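You operate a simulated robot arm through the tools that you are given. There is no shell and no other tool.

You run a simulated robot arm. Do the job below in one go: nothing can be reset, and whatever is moved stays where it is left.

Task
Put things in order on the top of the sample bench. At the end: the black rubber sleeve from the top of the sample bench stands where the white eye wash bottle stood; the white valve motor from the top of the sample bench stands where the black sealer tin stood; the black sealer tin stands on top of the brown card box (marked "Filler"); the white eye wash bottle from the top of the sample bench stands where the white valve motor stood; whatever was shut is shut again. Leave all else as you found it, and nothing knocked over.

The check looks at the end state, three seconds after you hand in, the way a careful person would. Anything else that was tipped, shoved, dropped, spilled or broken makes it a failure.

Robot
A 6-joint arm with a two-finger gripper, fixed in place. Base frame: the origin is at the foot of the arm, x ahead of it, y to its left, z up; the work surface is at about z = 0. Readings come in mm, degrees, newtons and seconds.
With the tool pointing down near the work surface it reaches from about 180 to 480 mm from the base axis. Its first joint turns from -66.0 to 66.0 degrees. Payload 1.76 kg.
The tool frame sits at the grasp point between the pads (the TCP): z along the fingers, y along the line on which they close. The tips reach 29 mm beyond it. The gripper opens to 82 mm; its body begins 58 mm behind the TCP.
Orientation is that of the tool frame in the base frame, as a unit quaternion [w, x, y, z]. With the fingers straight down and closing along the base's y, the tool's x points along the base's -x, its y along +y and its z along -z.

Tools
- The arm moves only by the tool send_rows. Its argument "moves" is a list of rows, each an object of numbers (a shift or turn left out is 0, a gripper value left out holds the last): "tx", "ty", "tz": the shift along the tool's x, y, z in mm; "wx", "wy", "wz": the turn, a rotation vector about the tool's x, y, z in degrees. In form: [{"tx": .., "ty": .., "tz": .., "wx": .., "wy": .., "wz": ..}, ...]. A call has 1 to 20 rows; each row shifts and turns the commanded pose from where the row before left it, along the tool's axes as they then stand. "hand" is the gripper command, from -1 (fully open) to 1 (shut), values between in proportion, set as the call begins (left out, the last holds). A row lasts 0.2 s, in which the tool goes at most 50 mm and 8.6 degrees; a call with a longer step from one row to the next is refused whole, and so is a gripper value outside its range. A pose out of reach is approached as far as the arm can. The call stops where the force on the tool passes 40 N (or 10 N more than at its start, if that is more) or the arm is blocked; 0.2 s more then pass. The fingers move at their own pace (about 203.5 mm/s each) and stop on an object; they squeeze with about 34 N. The grip force told is the motor's: it shows also when the fingers shut on nothing. Time passes only in rows, and 0.2 s behind the last, so rows that do not move let the fingers close. The reply holds the time, the measured pose of the TCP, the force on the tool along the base axes, the opening and the grip force, in the units named above and with some noise, with the torque about the TCP (base axes, N m) and any sound that the robot's microphone picked up, and new pictures: "show" is both (left out), scene, wrist or none.
- Cameras (640 x 400 px; columns grow to the right, rows downward): "scene" is fixed at [66.9, 319, 417.2]; the picture's right is [-0.81, -0.59, 0.00], its down [-0.36, 0.49, -0.80] and it looks along [0.47, -0.64, -0.61] (base axes); focal length 233 px, centre (320, 200). "wrist" rides on the gripper at [79, 4, -89] in the tool frame; the picture's right is [-0.05, 1.00, 0.00], its down [-0.71, -0.04, -0.71] and it looks along [-0.71, -0.04, 0.71] (tool axes); focal length 256 px, centre (320, 200). There is no depth. A picture from a camera that has moved, and an enlarged one, comes with that camera's place and axes in the base frame and with its lens. The place of the scene camera against the robot may be out by one fixed shift of up to 25 mm in any direction.
- zoom(camera, box): a new picture of the part [left, top, right, bottom] of that camera's present view, enlarged. The clock stands still meanwhile.
- hand_in(): hands the job in; it is judged then, once.

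Places have to be worked out from the pictures, the camera data and where the tool is seen. Open the gripper and draw the arm clear of the work before you hand the job in, unless the task says otherwise.

The tools are called after ">>>" as a command line: name --argument value ..., lists and objects as JSON in quotes. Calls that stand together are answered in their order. send_rows: Moves the arm, as the interface text tells. Its arguments: {"type":"object","properties":{"moves":{"type":"array"},"hand":{"type":"number"},"show":{"type":"string","enum":["both","scene","wrist","none"]}},"required":["moves"]} The other tools are called the same way: zoom (camera, box) takes an enlarged picture of a part of a camera's view; hand_in () hands the job in.

At the start:

```text
time_s: 0.0
position: [257.8, 99.0, 253.8]
ee_rot: [0.0, 0.0, 1.0, 0.0]
ft_force: [0.0, 0.8, 0.3]
torque: [0.02, -0.02, 0.02]
opening: 82.1
finger_force: 0.0
```

scene: 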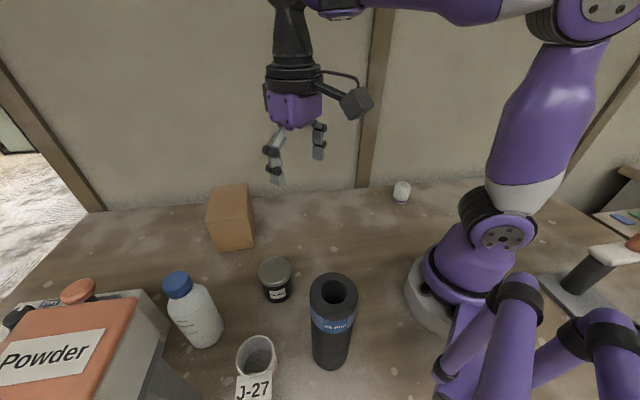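
wrist: 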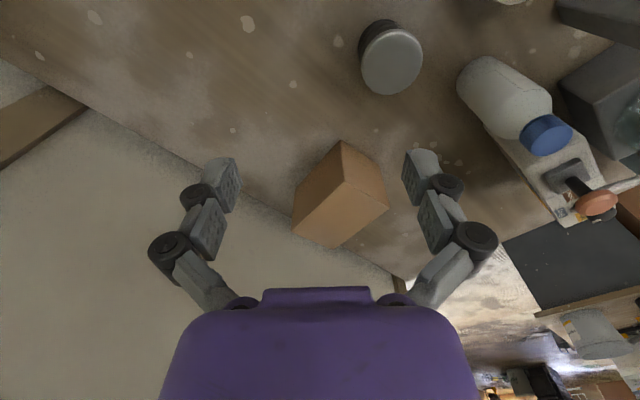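

I'll begin by looking at enlarged pictures of the scene to identify the objects before moving anything.

>>> zoom --camera "scene" --box '[140, 160, 460, 400]'

>>> zoom --camera "scene" --box '[360, 140, 640, 400]'

>>> zoom --camera "scene" --box '[0, 200, 240, 400]'

>>> zoom --camera "wrist" --box '[200, 0, 640, 280]'

```text
1.67 times, centred on (300, 280) of scene
camera zoom: at [66.9, 319.0, 417.2], right [-0.81, -0.59, 0.0], down [-0.36, 0.49, -0.8], along [0.47, -0.64, -0.61], focal length 388 px, centre (353, 67)
```

zoom: 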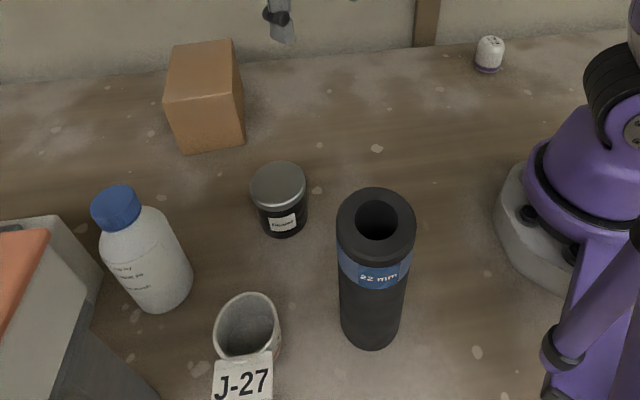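

```text
1.54 times, centred on (500, 270) of scene
camera zoom: at [66.9, 319.0, 417.2], right [-0.81, -0.59, 0.0], down [-0.36, 0.49, -0.8], along [0.47, -0.64, -0.61], focal length 358 px, centre (43, 92)
```

zoom: 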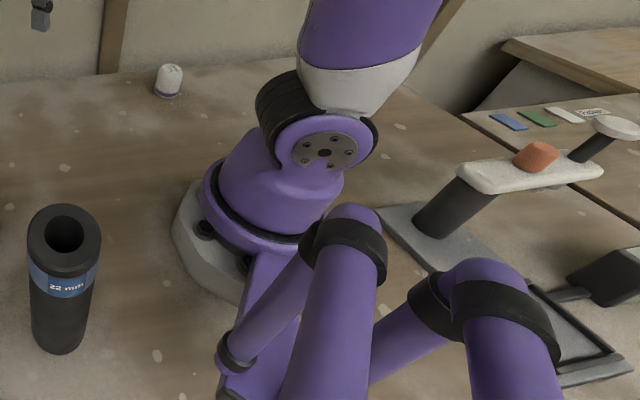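

```text
2.00 times, centred on (120, 300) of scene
camera zoom: at [66.9, 319.0, 417.2], right [-0.81, -0.59, 0.0], down [-0.36, 0.49, -0.8], along [0.47, -0.64, -0.61], focal length 466 px, centre (720, 0)
```

zoom: 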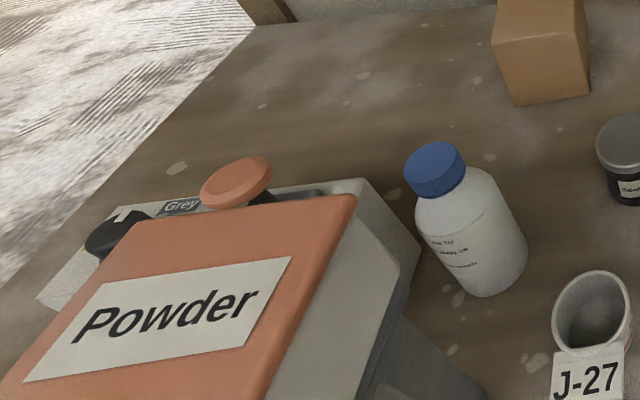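

```text
1.43 times, centred on (420, 140) of wrist
camera zoom: at [178.4, 101.4, 343.0], right [0.05, 1.0, 0.0], down [0.71, -0.04, 0.71], along [0.71, -0.04, -0.71], focal length 366 px, centre (177, 286)
```

zoom: 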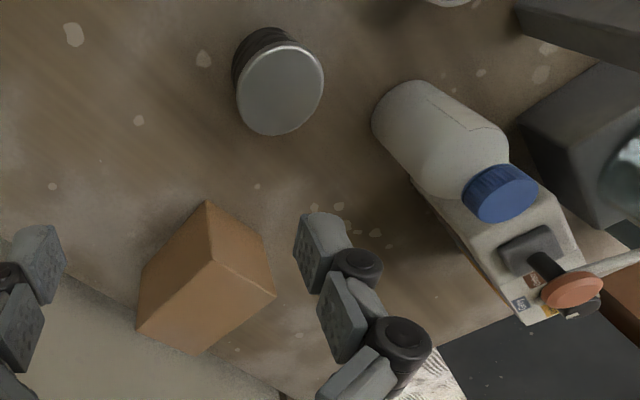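

The blue-capped white bottle, dark tin, black "22 mm" sleeve, brown box and a small white item by the base are visible. I'll enlarge each to read markings before I commit.

>>> zoom --camera "scene" --box '[370, 165, 434, 205]'

>>> zoom --camera "scene" --box '[150, 265, 246, 355]'

>>> zoom --camera "scene" --box '[190, 170, 300, 310]'

>>> zoom --camera "wrist" --box '[270, 120, 420, 260]'

>>> zoom --camera "wrist" --box '[440, 0, 640, 240]'

>>> zoom --camera "wrist" --box '[440, 200, 640, 400]'

>>> zoom --camera "scene" --box '[540, 160, 640, 340]'

```text
10.00 times, centred on (402, 185) of scene
camera zoom: at [66.9, 319.0, 417.2], right [-0.81, -0.59, 0.0], down [-0.36, 0.49, -0.8], along [0.47, -0.64, -0.61], focal length 2330 px, centre (-500, 350)
```

zoom: 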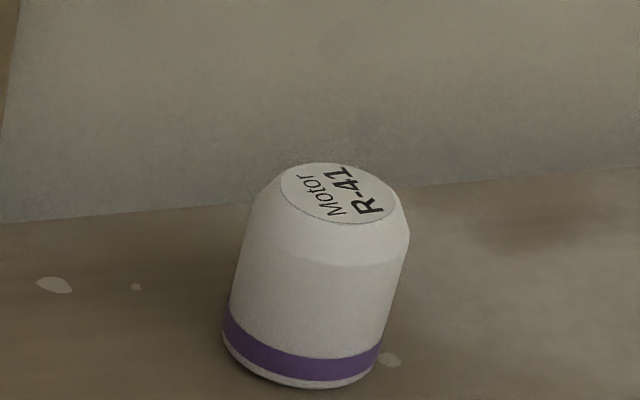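

```text
4.44 times, centred on (198, 310) of scene
camera zoom: at [66.9, 319.0, 417.2], right [-0.81, -0.59, 0.0], down [-0.36, 0.49, -0.8], along [0.47, -0.64, -0.61], focal length 1036 px, centre (862, -289)
```

zoom: 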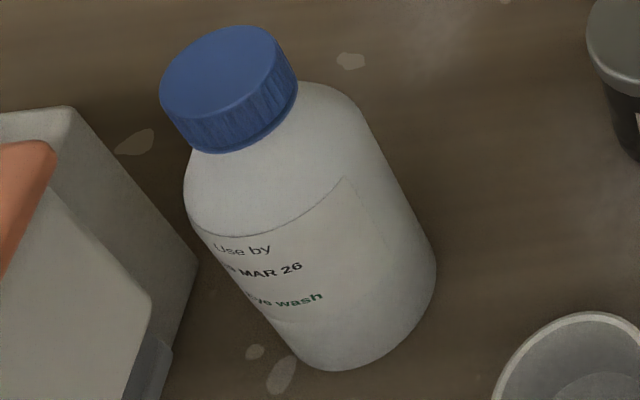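

```text
2.86 times, centred on (245, 240) of scene
camera zoom: at [66.9, 319.0, 417.2], right [-0.81, -0.59, 0.0], down [-0.36, 0.49, -0.8], along [0.47, -0.64, -0.61], focal length 666 px, centre (534, 86)
```

zoom: 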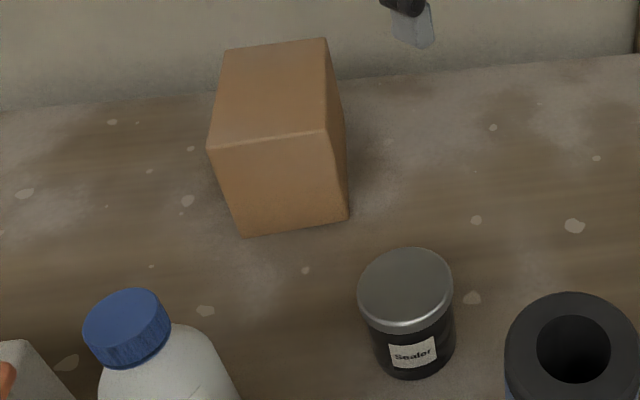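

```text
2.86 times, centred on (345, 190) of wrist
camera zoom: at [178.4, 101.4, 343.0], right [0.05, 1.0, 0.0], down [0.71, -0.04, 0.71], along [0.71, -0.04, -0.71], focal length 731 px, centre (249, 229)
```

zoom: 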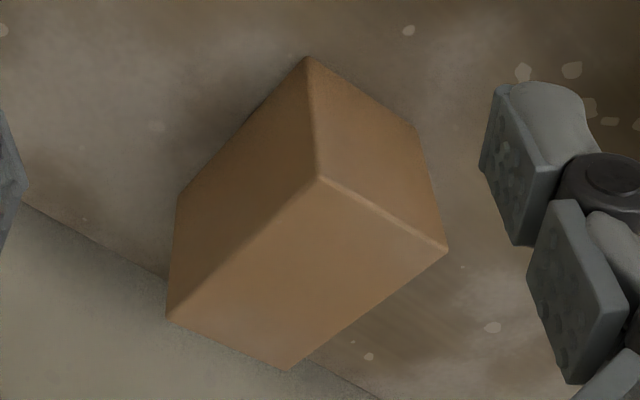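

```text
1.67 times, centred on (540, 120) of wrist
camera zoom: at [178.4, 101.4, 343.0], right [0.05, 1.0, 0.0], down [0.71, -0.04, 0.71], along [0.71, -0.04, -0.71], focal length 427 px, centre (-47, 333)
```

zoom: 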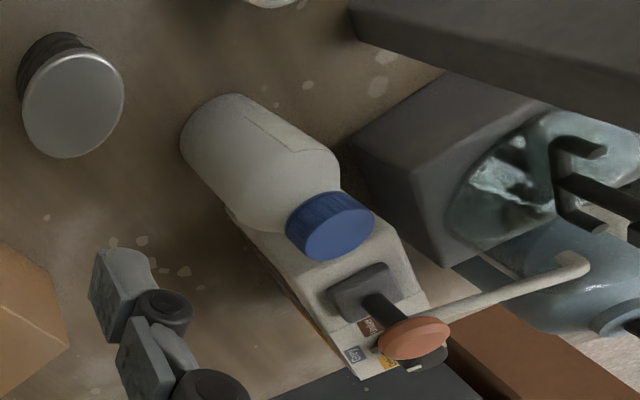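

```text
2.00 times, centred on (540, 300) of wrist
camera zoom: at [178.4, 101.4, 343.0], right [0.05, 1.0, 0.0], down [0.71, -0.04, 0.71], along [0.71, -0.04, -0.71], focal length 512 px, centre (-120, 0)
```

zoom: 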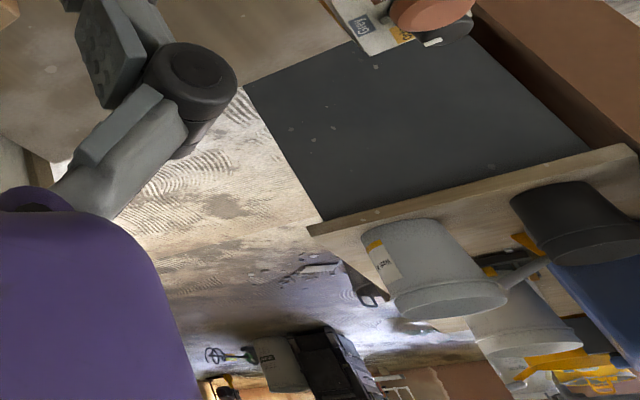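

```text
2.22 times, centred on (590, 250) of scene
camera zoom: at [66.9, 319.0, 417.2], right [-0.81, -0.59, 0.0], down [-0.36, 0.49, -0.8], along [0.47, -0.64, -0.61], focal length 518 px, centre (-280, 89)
```

zoom: 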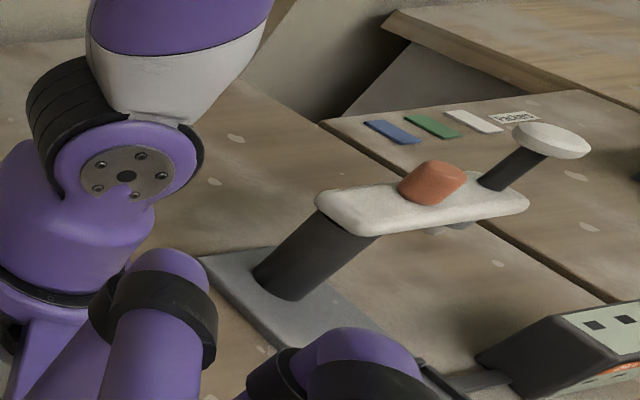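

The labels read "Motor R-41", "Eye wash", "Sealer" and "22 mm", so I have identified all four. Next I turn the tool and back off toward the left to view the bottle, cup, tin and Powder machine with the wrist camera.

>>> send_rows --moves '[{"tx": 29, "ty": 20}, {"tx": 29, "ty": 20}, {"tx": 28, "ty": 21}, {"wz": -8.6}, {"wz": -8.6}, {"wz": -8.6}, {"wz": -8.6}, {"wz": -8.6}]' --hand -1

```text
time_s: 1.8
position: [171.6, 159.1, 254.8]
ee_rot: [0.001, -0.368, 0.93, 0.0]
ft_force: [0.1, -0.2, 0.9]
torque: [0.0, -0.01, 0.01]
opening: 82.0
finger_force: 0.2
camera wrist: at [111.2, 106.9, 343.1], right [-0.64, 0.76, 0.0], down [0.54, 0.46, 0.71], along [0.54, 0.46, -0.71], focal length 256 px, centre (320, 200)
```

scene: 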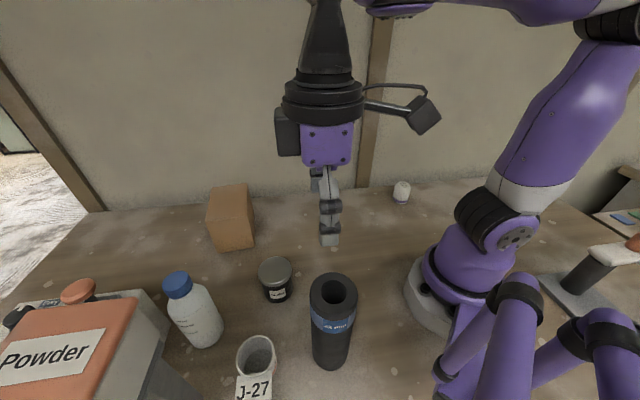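
wrist: 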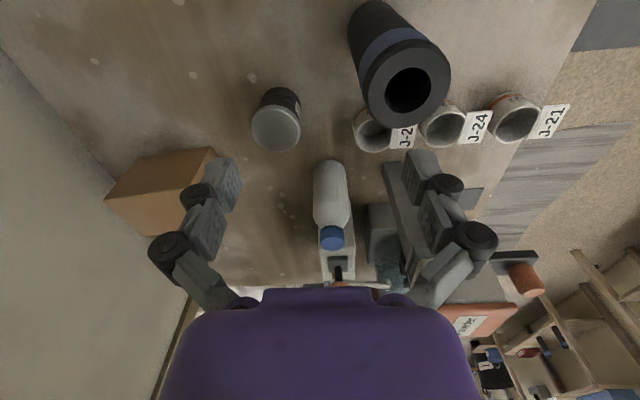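

The view now has the bottle, tin, sleeve and a row of cups (J-27, J-24, J-21). I'll enlarge it to measure edges.

>>> zoom --camera "wrist" --box '[220, 60, 460, 300]'

>>> zoom --camera "wrist" --box '[280, 130, 440, 290]'

>>> zoom --camera "wrist" --box '[330, 0, 580, 160]'

>>> zoom --camera "wrist" --box '[80, 70, 320, 250]'

```text
1.67 times, centred on (340, 180) of wrist
camera zoom: at [111.2, 106.9, 343.1], right [-0.64, 0.76, 0.0], down [0.54, 0.46, 0.71], along [0.54, 0.46, -0.71], focal length 427 px, centre (287, 233)
```

zoom: 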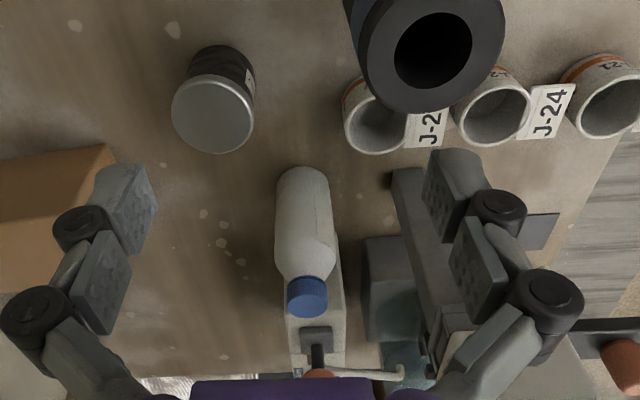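

```text
2.50 times, centred on (360, 210) of wrist
camera zoom: at [111.2, 106.9, 343.1], right [-0.64, 0.76, 0.0], down [0.54, 0.46, 0.71], along [0.54, 0.46, -0.71], focal length 640 px, centre (220, 175)
```

zoom: 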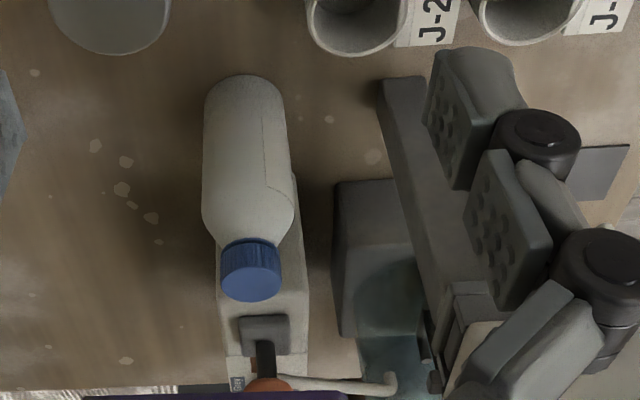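

```text
2.50 times, centred on (455, 80) of wrist
camera zoom: at [111.2, 106.9, 343.1], right [-0.64, 0.76, 0.0], down [0.54, 0.46, 0.71], along [0.54, 0.46, -0.71], focal length 640 px, centre (-18, 500)
```

zoom: 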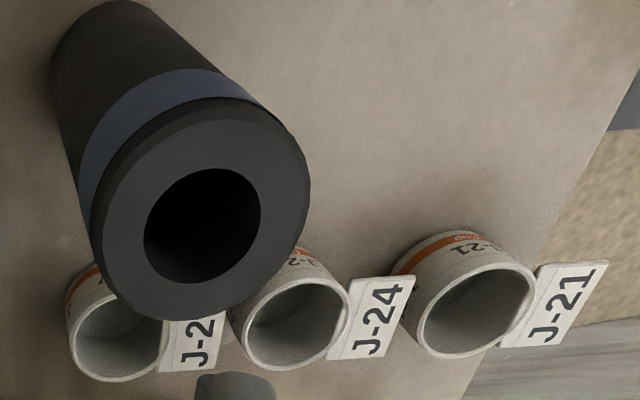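

```text
2.22 times, centred on (200, 160) of wrist
camera zoom: at [111.2, 106.9, 343.1], right [-0.64, 0.76, 0.0], down [0.54, 0.46, 0.71], along [0.54, 0.46, -0.71], focal length 569 px, centre (587, 289)
```

zoom: 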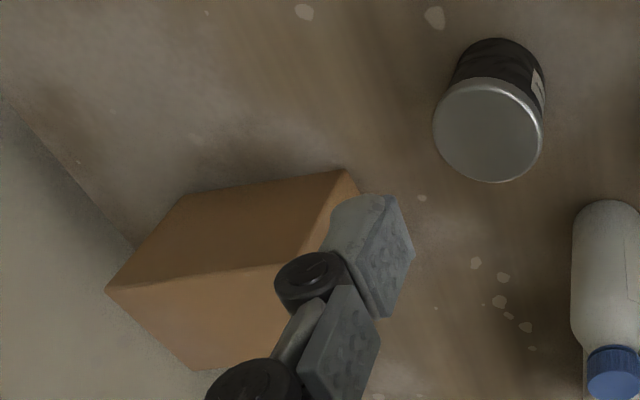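

Triangulating from two wrist views gives these estimates:
- **Tin:** about (262, 167), 70 mm tall.
- **Box:** top centre about (463, 113), height about 99 mm.
- **Bottle:** about (312, 299).
- **Wall:** a plane behind the box.

I now go above the tin with open fingers to refine its place.

>>> send_rows --moves '[{"tx": -24, "ty": -19}, {"tx": -24, "ty": -19}, {"tx": -23.3, "ty": -18.1}, {"tz": 35}, {"tz": 35}, {"tz": 30}, {}]' --hand -1

```text
time_s: 3.4
position: [262.6, 167.2, 154.0]
ee_rot: [-0.001, -0.367, 0.93, -0.001]
ft_force: [-0.8, -0.2, 0.6]
torque: [0.0, 0.0, -0.02]
opening: 82.0
finger_force: 0.1
camera wrist: at [201.2, 116.7, 243.2], right [-0.64, 0.77, 0.0], down [0.54, 0.45, 0.71], along [0.54, 0.45, -0.71], focal length 256 px, centre (320, 200)
```

scene: 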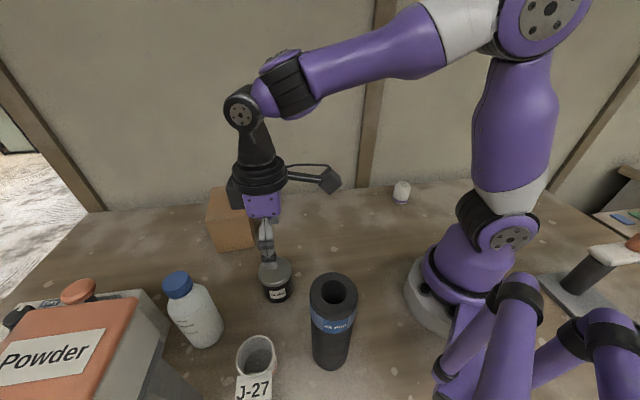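
wrist: 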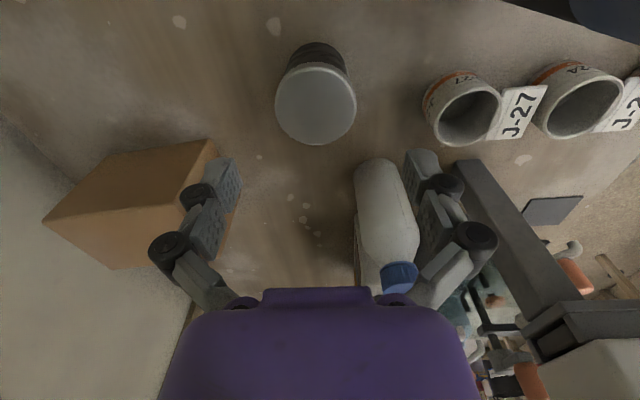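

The tin sits almost centred under the tool. I'll enlarge it to determine its lid and base edges and height more exactly.

>>> zoom --camera "wrist" --box '[256, 20, 384, 160]'

>>> zoom --camera "scene" --box '[230, 230, 310, 310]'

>>> zoom --camera "wrist" --box '[400, 40, 640, 200]'

```text
2.86 times, centred on (320, 90) of wrist
camera zoom: at [201.2, 116.7, 243.2], right [-0.64, 0.77, 0.0], down [0.54, 0.45, 0.71], along [0.54, 0.45, -0.71], focal length 731 px, centre (320, 514)
```

zoom: 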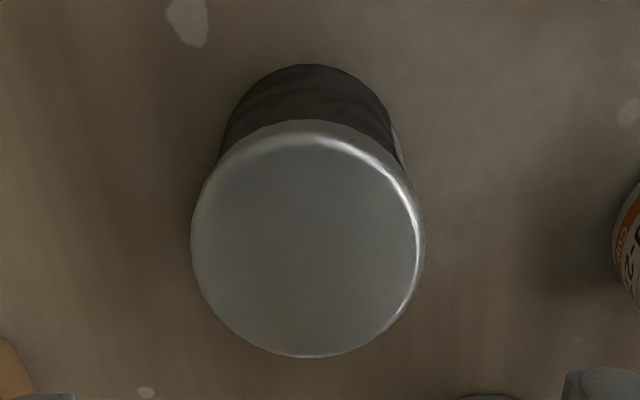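

```text
5.00 times, centred on (270, 270) of scene
camera zoom: at [66.9, 319.0, 417.2], right [-0.81, -0.59, 0.0], down [-0.36, 0.49, -0.8], along [0.47, -0.64, -0.61], focal length 1165 px, centre (570, -150)
```

zoom: 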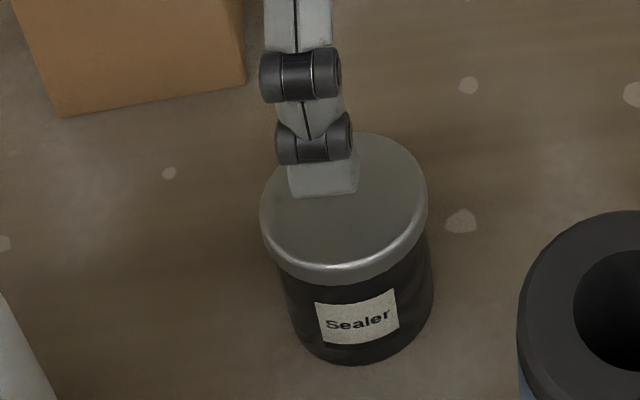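

```text
2.50 times, centred on (520, 120) of wrist
camera zoom: at [201.2, 116.7, 243.2], right [-0.64, 0.77, 0.0], down [0.54, 0.45, 0.71], along [0.54, 0.45, -0.71], focal length 640 px, centre (-180, 400)
```

zoom: 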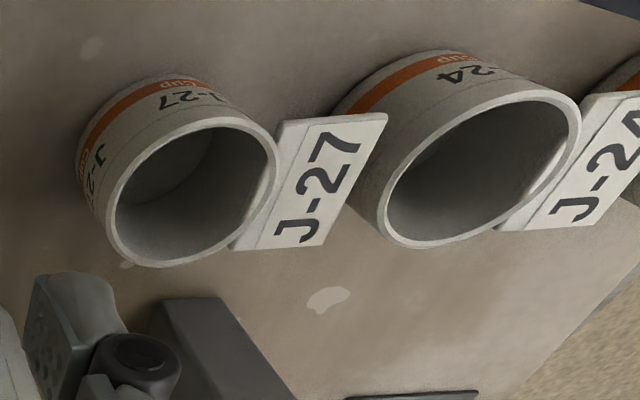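

Refined: tin centre about (268.7, 169.8), height 65 mm, lid diameter 59 mm, body 55 mm. I align, lower to TCP z about 38 and close on it.

>>> send_rows --moves '[{"tx": -6.2, "ty": -2.3}, {}, {"tz": 30}, {"tz": 30}, {"tz": 28}, {"tz": 28}, {}]' --hand -1

```text
time_s: 5.0
position: [268.3, 169.0, 37.2]
ee_rot: [0.0, -0.366, 0.931, 0.001]
ft_force: [-0.5, 0.0, 0.8]
torque: [0.0, 0.0, -0.01]
opening: 82.3
finger_force: 0.0
camera wrist: at [207.8, 117.0, 126.2], right [-0.64, 0.77, 0.0], down [0.54, 0.45, 0.71], along [0.54, 0.45, -0.71], focal length 256 px, centre (320, 200)
```

scene: 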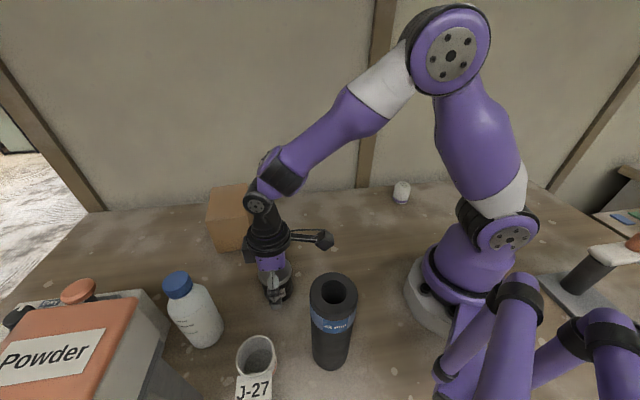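
wrist: 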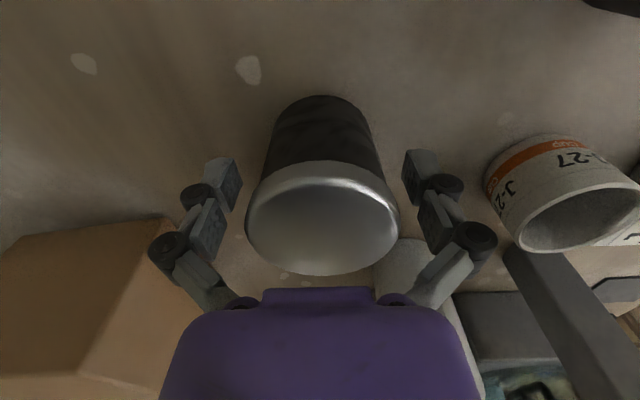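

The tin is centred between the fingers at about (269, 169), so I'm closing the gripper on it.

>>> send_rows --moves '[{}, {}, {}, {}]' --hand 1

```text
time_s: 6.0
position: [269.3, 168.7, 37.3]
ee_rot: [0.0, -0.367, 0.93, 0.001]
ft_force: [-0.7, 6.0, 14.8]
torque: [0.2, -0.08, 0.0]
opening: 58.7
finger_force: 33.7
camera wrist: at [208.0, 117.3, 126.7], right [-0.64, 0.77, 0.0], down [0.54, 0.45, 0.71], along [0.54, 0.46, -0.71], focal length 256 px, centre (320, 200)
```

scene: 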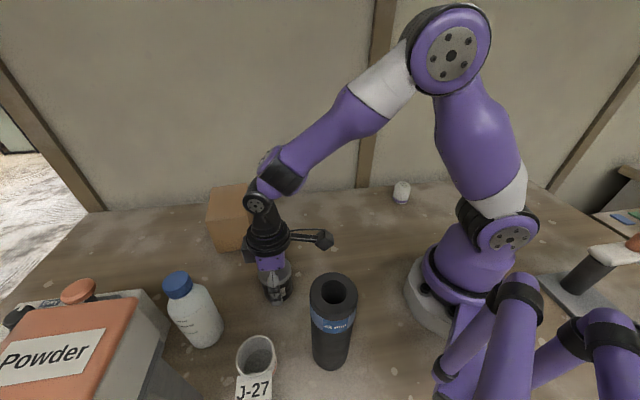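
wrist: 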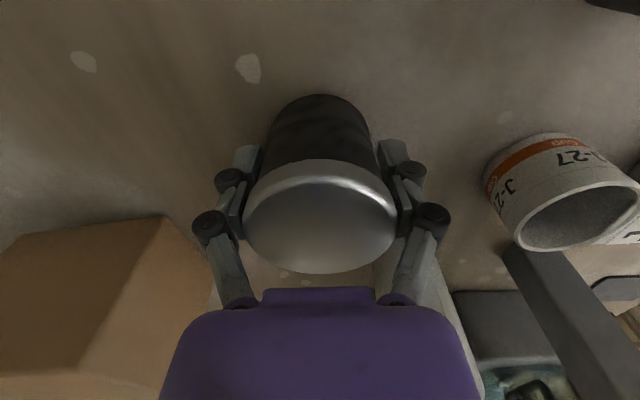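

The gripper holds at 58.7 mm on the lid. I lift slowly to check that the hold is firm.

>>> send_rows --moves '[{"tz": -10}, {"tz": -20}, {"tz": -30}, {"tz": -40}, {}]'

```text
time_s: 7.2
position: [268.0, 168.3, 138.4]
ee_rot: [0.0, -0.366, 0.93, 0.0]
ft_force: [0.6, -0.4, -1.9]
torque: [-0.01, 0.02, -0.01]
opening: 58.9
finger_force: 34.1
camera wrist: at [206.4, 116.5, 227.9], right [-0.64, 0.77, 0.0], down [0.54, 0.45, 0.71], along [0.54, 0.45, -0.71], focal length 256 px, centre (320, 200)
```

scene: 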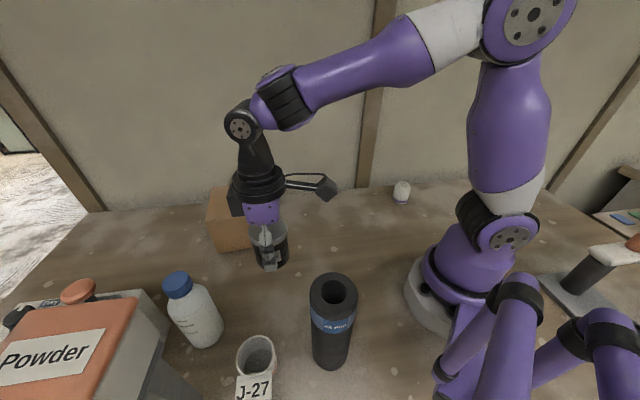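
wrist: 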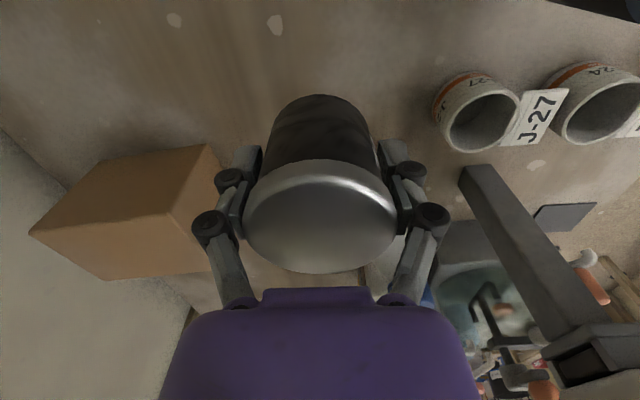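

The tin is lifted cleanly, with its bottom 37 mm below the TCP. I enlarge the box in this view to pin down its corners.

>>> zoom --camera "wrist" --box '[10, 120, 260, 290]'

>>> zoom --camera "scene" --box '[180, 160, 300, 280]'

```text
2.35 times, centred on (135, 205) of wrist
camera zoom: at [206.4, 116.5, 227.9], right [-0.64, 0.77, 0.0], down [0.54, 0.45, 0.71], along [0.54, 0.45, -0.71], focal length 602 px, centre (755, 188)
```

zoom: 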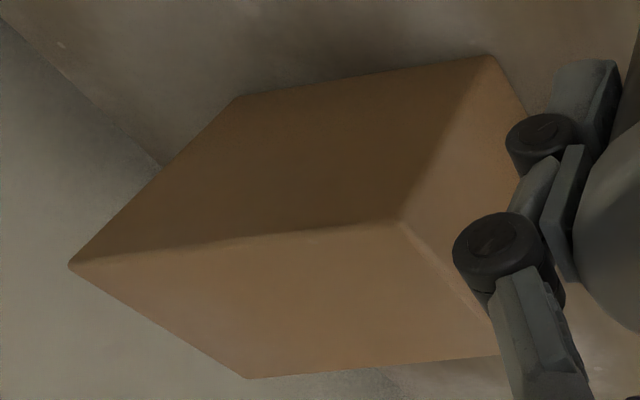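

```text
3.33 times, centred on (240, 220) of scene
camera zoom: at [66.9, 319.0, 417.2], right [-0.81, -0.59, 0.0], down [-0.36, 0.49, -0.8], along [0.47, -0.64, -0.61], focal length 777 px, centre (587, 133)
```

zoom: 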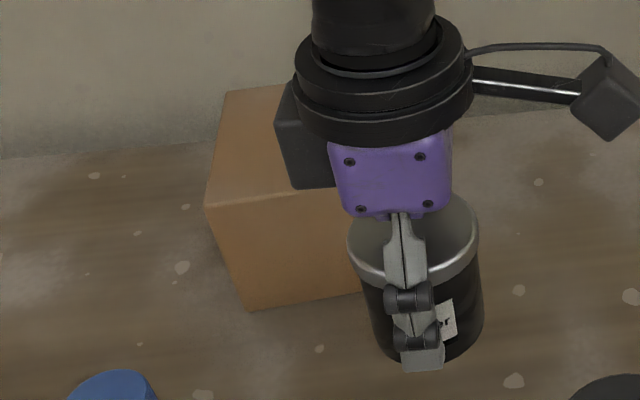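

Box corners are now about (392,122), (488,42), (543,104) and (443,184), with the top at z about 98. I raise the tin, turn to the box's direction and move above (452, 126).

>>> send_rows --moves '[{"tz": -36}, {"tz": -36}, {"wz": 8.4}, {"wz": 8.3}, {"wz": 8.3}, {"tx": -27, "ty": -16.2}, {"tx": -27, "ty": -16.2}, {"tx": -27, "ty": -16.2}, {"tx": -27, "ty": -16.2}, {"tx": -27, "ty": -16.2}, {"tx": -27, "ty": -16.1}, {}, {}]'

```text
time_s: 10.0
position: [428.5, 114.9, 201.2]
ee_rot: [0.0, -0.156, 0.988, 0.0]
ft_force: [-0.4, 0.7, -2.6]
torque: [0.01, -0.02, 0.02]
opening: 58.9
finger_force: 34.1
out of reach, approached as far as the arm can: row 11
camera wrist: at [351.7, 92.9, 290.6], right [-0.26, 0.97, 0.0], down [0.68, 0.18, 0.71], along [0.68, 0.18, -0.71], focal length 256 px, centre (320, 200)
```

scene: 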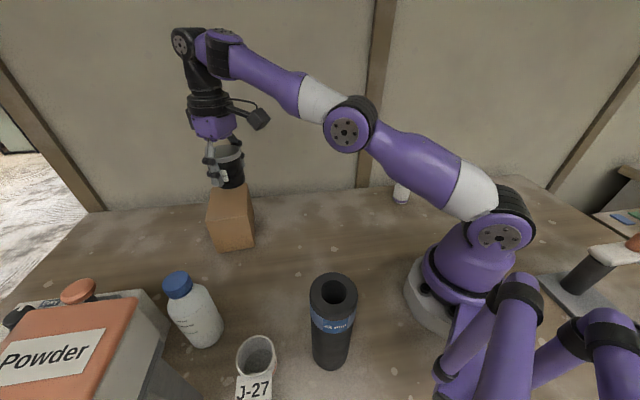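
wrist: 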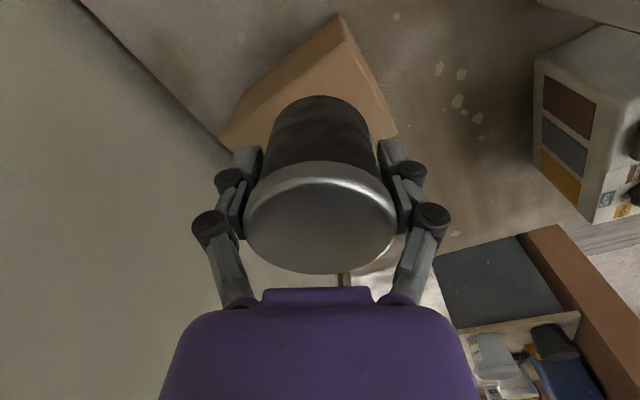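

At this height the arm can only reach r about 444 mm. Reach grows lower down, so I descend part way, keeping the tin bottom above the box top, and read the pose.

>>> send_rows --moves '[{"tz": 15}, {"tz": 15}, {}, {}]'

```text
time_s: 11.0
position: [428.5, 115.2, 171.2]
ee_rot: [0.0, -0.156, 0.988, -0.001]
ft_force: [0.5, 0.5, -1.9]
torque: [-0.01, 0.01, -0.01]
opening: 58.9
finger_force: 33.9
camera wrist: at [351.3, 93.5, 259.8], right [-0.26, 0.97, 0.0], down [0.68, 0.18, 0.71], along [0.68, 0.18, -0.71], focal length 256 px, centre (320, 200)
```

scene: 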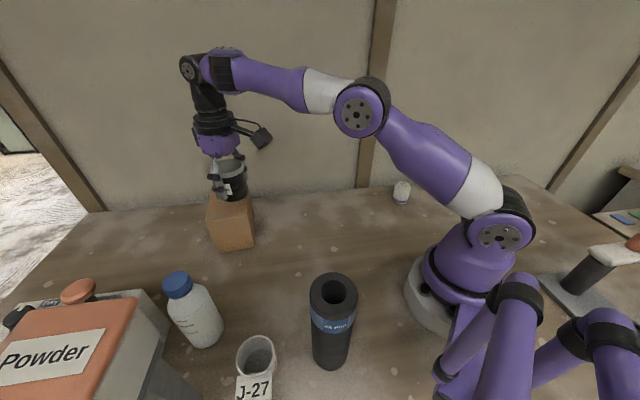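
wrist: 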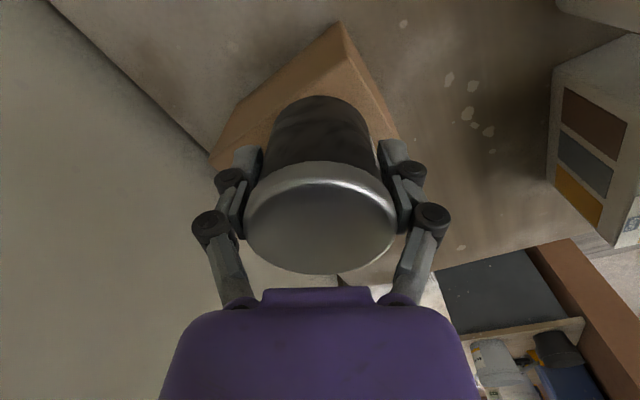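

The commanded pose follows the clipped one, so I now shift outward again toward (452, 126) at this lower height.

>>> send_rows --moves '[{"tz": 10}, {"tx": -13, "ty": 1.5}, {"tx": -12.7, "ty": 1.5}, {}, {}]'

```text
time_s: 12.2
position: [442.6, 118.8, 161.7]
ee_rot: [0.0, -0.157, 0.988, 0.0]
ft_force: [0.0, -0.1, -1.5]
torque: [0.0, -0.01, 0.02]
opening: 58.9
finger_force: 33.8
out of reach, approached as far as the arm can: row 3
camera wrist: at [365.4, 99.0, 249.4], right [-0.26, 0.97, 0.0], down [0.68, 0.18, 0.71], along [0.68, 0.18, -0.71], focal length 256 px, centre (320, 200)
```

scene: 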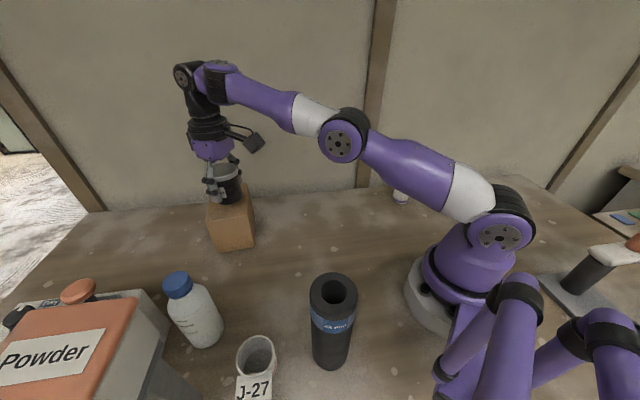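
wrist: 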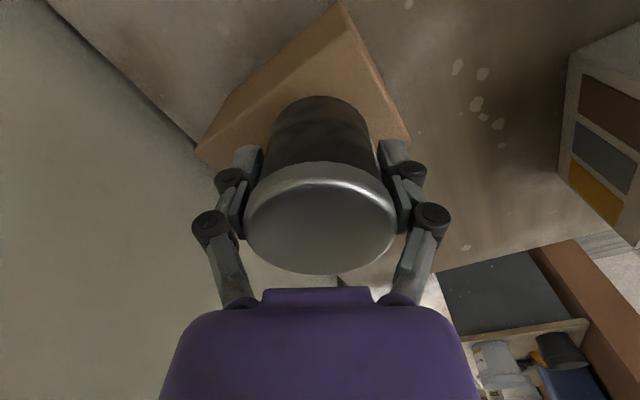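

Now at (442.6, 118.8, 161.7). I lower to about 11 mm above the box top, where reach is larger, and shift to (447, 128) to centre the tin across the box width.

>>> send_rows --moves '[{"tz": 8}, {"tz": 8}, {"tx": -7.4, "ty": 7.6}, {}, {}]'

>>> zoom --camera "scene" --box '[180, 130, 300, 260]'

```text
time_s: 13.4
position: [447.2, 130.0, 143.4]
ee_rot: [0.0, -0.157, 0.988, 0.001]
ft_force: [0.4, 1.1, -2.0]
torque: [0.01, 0.01, 0.0]
opening: 58.5
finger_force: 34.1
camera wrist: at [369.2, 108.3, 232.8], right [-0.26, 0.97, 0.0], down [0.68, 0.18, 0.71], along [0.68, 0.18, -0.71], focal length 256 px, centre (320, 200)
```

scene: 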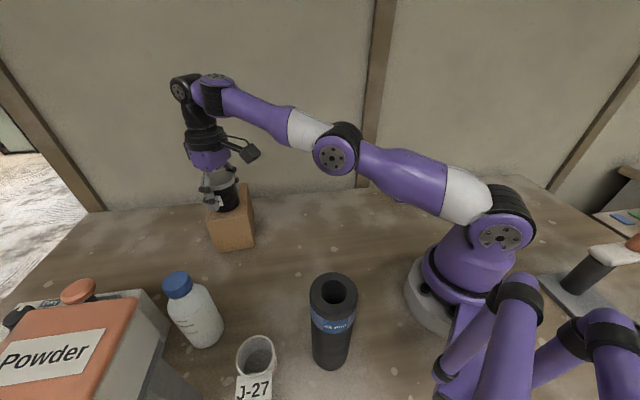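
wrist: 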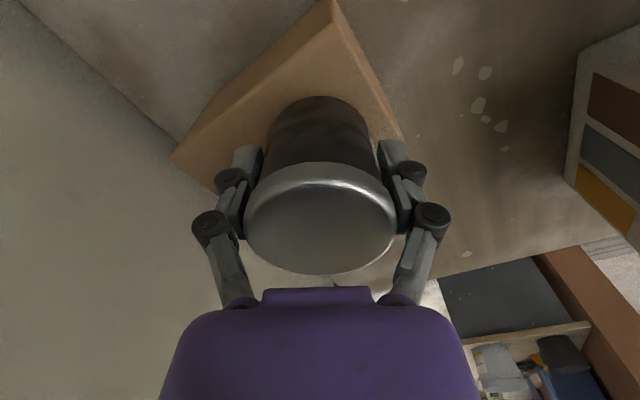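

```text
3.08 times, centred on (240, 195) of scene
camera zoom: at [66.9, 319.0, 417.2], right [-0.81, -0.59, 0.0], down [-0.36, 0.49, -0.8], along [0.47, -0.64, -0.61], focal length 717 px, centre (566, 215)
```

zoom: 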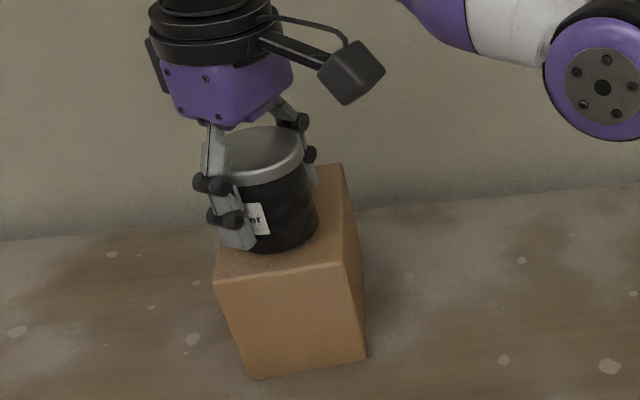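

The tin hovers over the near part of the box top. I lower it a touch and nudge it about 10 mm further toward the box centre, if reach allows.

>>> send_rows --moves '[{"tz": 3}, {"tx": -5.3, "ty": -8.5}, {}, {}]' --show "none"

```text
time_s: 14.4
position: [447.0, 129.5, 141.2]
ee_rot: [0.0, -0.157, 0.988, 0.0]
ft_force: [0.3, 0.3, -2.0]
torque: [0.03, 0.01, 0.01]
opening: 59.0
finger_force: 34.5
out of reach, approached as far as the arm can: row 2
```

It stayed at (447, 129.5), which keeps the whole tin on the top face with over 7 mm margin. I lower in small steps to contact.

>>> send_rows --moves '[{"tz": 2}, {"tz": 1.5}, {}]' --show "none"

>>> send_rows --moves '[{"tz": 1}, {}]' --show "scene"

```text
time_s: 15.2
position: [445.9, 130.4, 137.0]
ee_rot: [0.0, -0.157, 0.988, 0.0]
ft_force: [-0.6, -1.0, -1.2]
torque: [-0.02, 0.01, 0.0]
opening: 58.7
finger_force: 34.3
```

```text
time_s: 15.8
position: [447.3, 130.7, 137.4]
ee_rot: [0.001, -0.156, 0.988, 0.001]
ft_force: [-1.9, 2.3, 10.3]
torque: [0.11, -0.1, 0.05]
opening: 58.9
finger_force: 33.3
```

scene: 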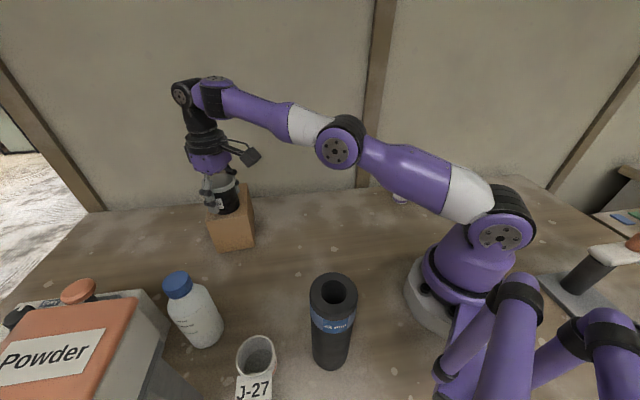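

Contact reads about 10 N, so the tin stands on the box. I open the gripper in place and look.

>>> send_rows --moves '[{}, {}, {}]' --hand -1

>>> zoom --camera "scene" --box '[180, 130, 300, 260]'

```text
time_s: 16.6
position: [446.5, 129.8, 136.7]
ee_rot: [0.0, -0.157, 0.988, 0.0]
ft_force: [-0.6, -0.7, 0.1]
torque: [0.02, -0.01, 0.0]
opening: 81.9
finger_force: 0.0
camera wrist: at [369.6, 108.7, 225.6], right [-0.26, 0.97, 0.0], down [0.68, 0.18, 0.71], along [0.68, 0.18, -0.71], focal length 256 px, centre (320, 200)
```

scene: 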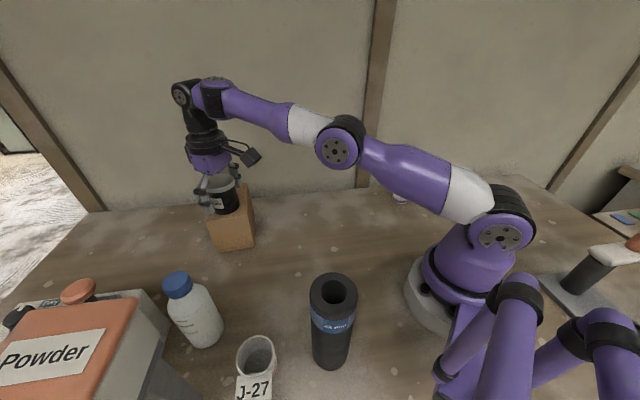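
wrist: 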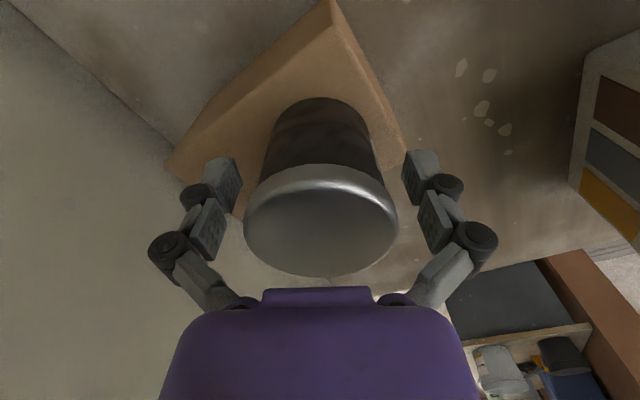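

```text
3.08 times, centred on (240, 195) of scene
camera zoom: at [66.9, 319.0, 417.2], right [-0.81, -0.59, 0.0], down [-0.36, 0.49, -0.8], along [0.47, -0.64, -0.61], focal length 717 px, centre (566, 215)
```

zoom: 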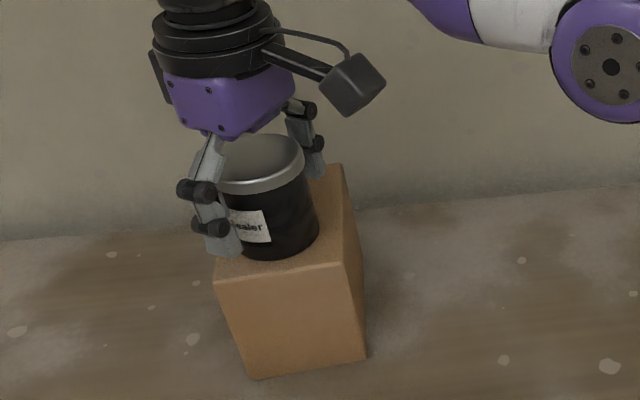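

The tin stands upright on the box. The fingers straddle it along the tool's y, so I withdraw straight back along tool x (toward the base) until clear, instead of rising where reach runs out.

>>> send_rows --moves '[{"tx": 10}, {"tx": 20}, {"tx": 25}, {"tx": 25}, {}]' --hand -1

```text
time_s: 17.8
position: [370.6, 104.6, 137.0]
ee_rot: [0.0, -0.157, 0.988, 0.0]
ft_force: [-0.3, -0.1, 0.3]
torque: [-0.02, -0.01, 0.05]
opening: 81.9
finger_force: 0.0
camera wrist: at [293.6, 83.9, 226.3], right [-0.26, 0.97, 0.0], down [0.68, 0.18, 0.71], along [0.68, 0.18, -0.71], focal length 256 px, centre (320, 200)
```

scene: 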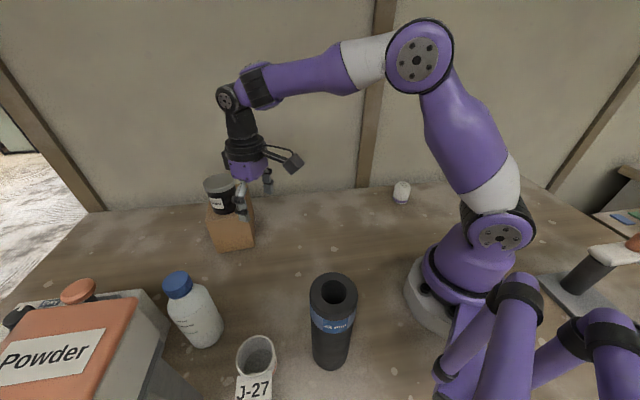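
wrist: 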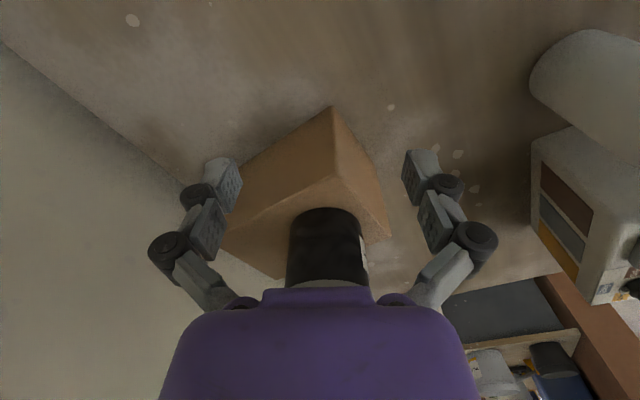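

The tin stands clear on the box. I now rise, swing across toward the white motor on the far right, and turn the tool with the arm, staying well inside the wall plane.

>>> send_rows --moves '[{"tx": 20, "tz": -36}, {"tx": 20, "tz": -36}, {"tx": 20, "tz": -36}, {"tx": 28, "ty": -22.5}, {"tx": 28, "ty": -22.5}, {"tx": 28, "ty": -22.5}, {"wz": 8}, {"wz": 8}, {"wz": 8}]' --show "none"

>>> send_rows --moves '[{"tx": 16.4, "ty": -32}, {"tx": 16.4, "ty": -32}, {"tx": 16.4, "ty": -32}, {"wz": 8}, {"wz": 8}, {"wz": 8}, {"tx": 2, "ty": -35.9}, {"tx": 2, "ty": -35.9}, {"tx": 2, "ty": -35.9}, {"wz": 8}, {"wz": 8}, {"wz": 8}, {}]'

```text
time_s: 19.8
position: [254.1, -3.9, 243.9]
ee_rot: [-0.001, 0.053, 0.999, 0.0]
ft_force: [-0.2, -0.3, -0.4]
torque: [0.02, -0.01, 0.0]
opening: 82.0
finger_force: 0.0
```

```text
time_s: 22.6
position: [136.0, -183.9, 245.4]
ee_rot: [0.0, 0.455, 0.89, 0.0]
ft_force: [0.0, -0.2, -0.1]
torque: [-0.02, 0.01, 0.05]
opening: 82.2
finger_force: 0.1
camera wrist: at [92.9, -117.9, 333.5], right [0.84, 0.54, 0.0], down [0.38, -0.59, 0.71], along [0.38, -0.59, -0.71], focal length 256 px, centre (320, 200)
```

scene: 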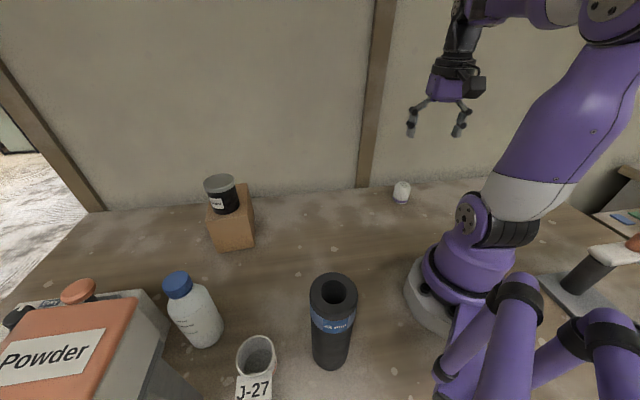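
wrist: 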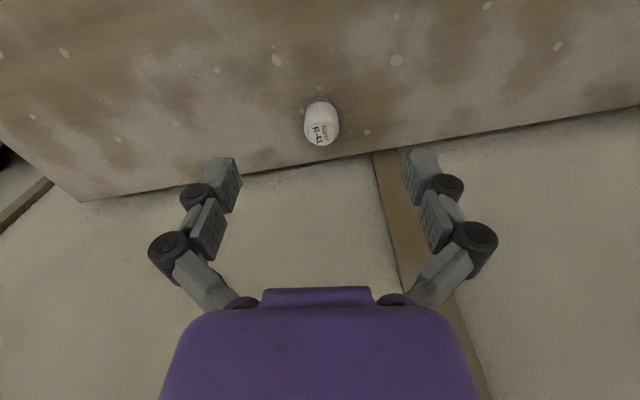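

The Motor R-41 is in view. I enlarge it to measure.

>>> zoom --camera "wrist" --box '[280, 80, 360, 160]'

```text
5.00 times, centred on (320, 120) of wrist
camera zoom: at [92.9, -117.9, 333.5], right [0.84, 0.54, 0.0], down [0.38, -0.59, 0.71], along [0.38, -0.59, -0.71], focal length 1280 px, centre (320, 600)
```

zoom: 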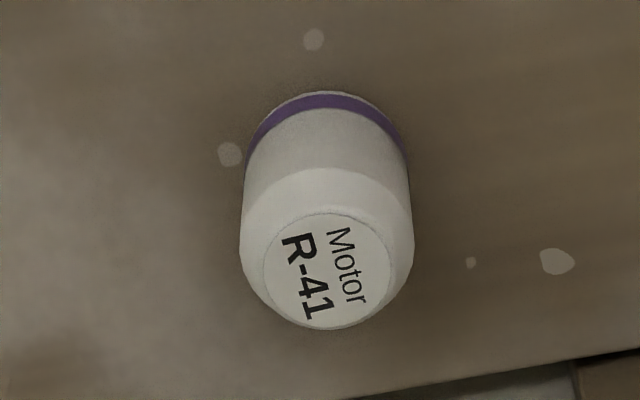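

Motor estimate: centre about (184, -255), height about 56 mm, diameter about 44 mm. I move above it for a closer look.

>>> send_rows --moves '[{"tx": -30, "ty": -1}, {"tx": -30, "ty": -1}, {"tx": -26.1, "ty": -0.9}, {"tz": 36}, {"tz": 36}, {"tz": 36}, {}]' --hand -1

>>> zoom --camera "wrist" --box '[260, 20, 380, 140]'

```text
time_s: 24.2
position: [186.2, -256.4, 137.2]
ee_rot: [0.001, 0.454, 0.891, 0.001]
ft_force: [-0.1, 0.1, 0.1]
torque: [0.0, 0.0, -0.01]
opening: 82.0
finger_force: 0.1
camera wrist: at [142.5, -189.8, 225.5], right [0.84, 0.54, 0.0], down [0.38, -0.59, 0.71], along [0.38, -0.59, -0.71], focal length 256 px, centre (320, 200)
```

scene: 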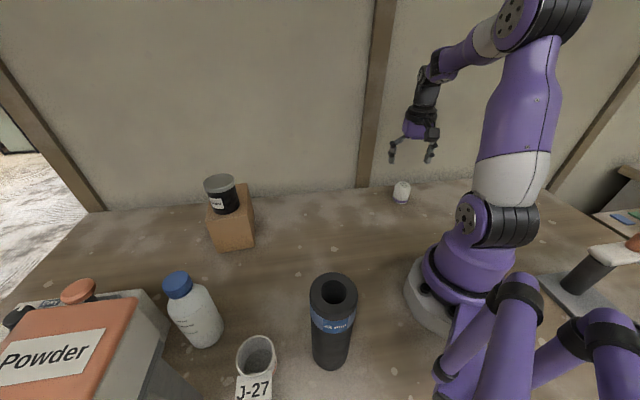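
wrist: 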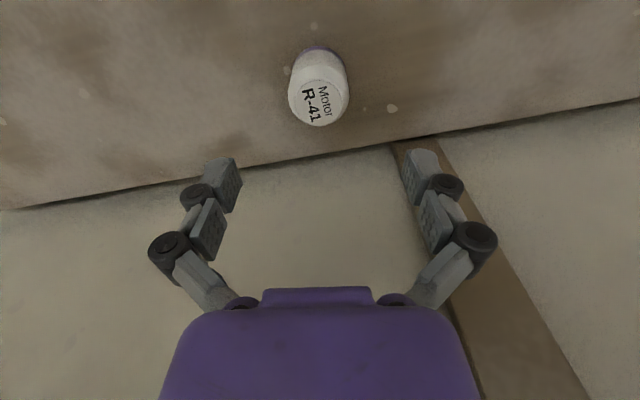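

```text
3.33 times, centred on (320, 80) of wrist
camera zoom: at [142.5, -189.8, 225.5], right [0.84, 0.54, 0.0], down [0.38, -0.59, 0.71], along [0.38, -0.59, -0.71], focal length 853 px, centre (320, 600)
```

zoom: 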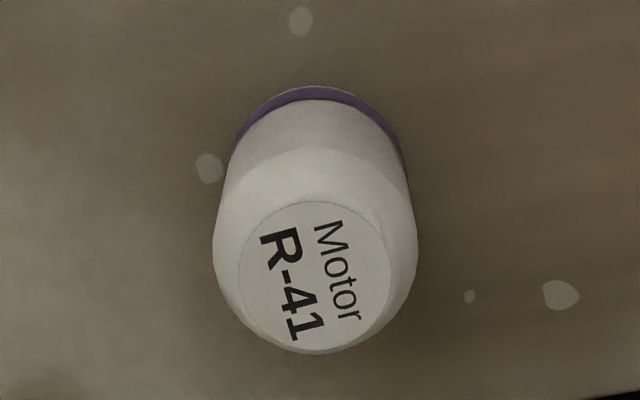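

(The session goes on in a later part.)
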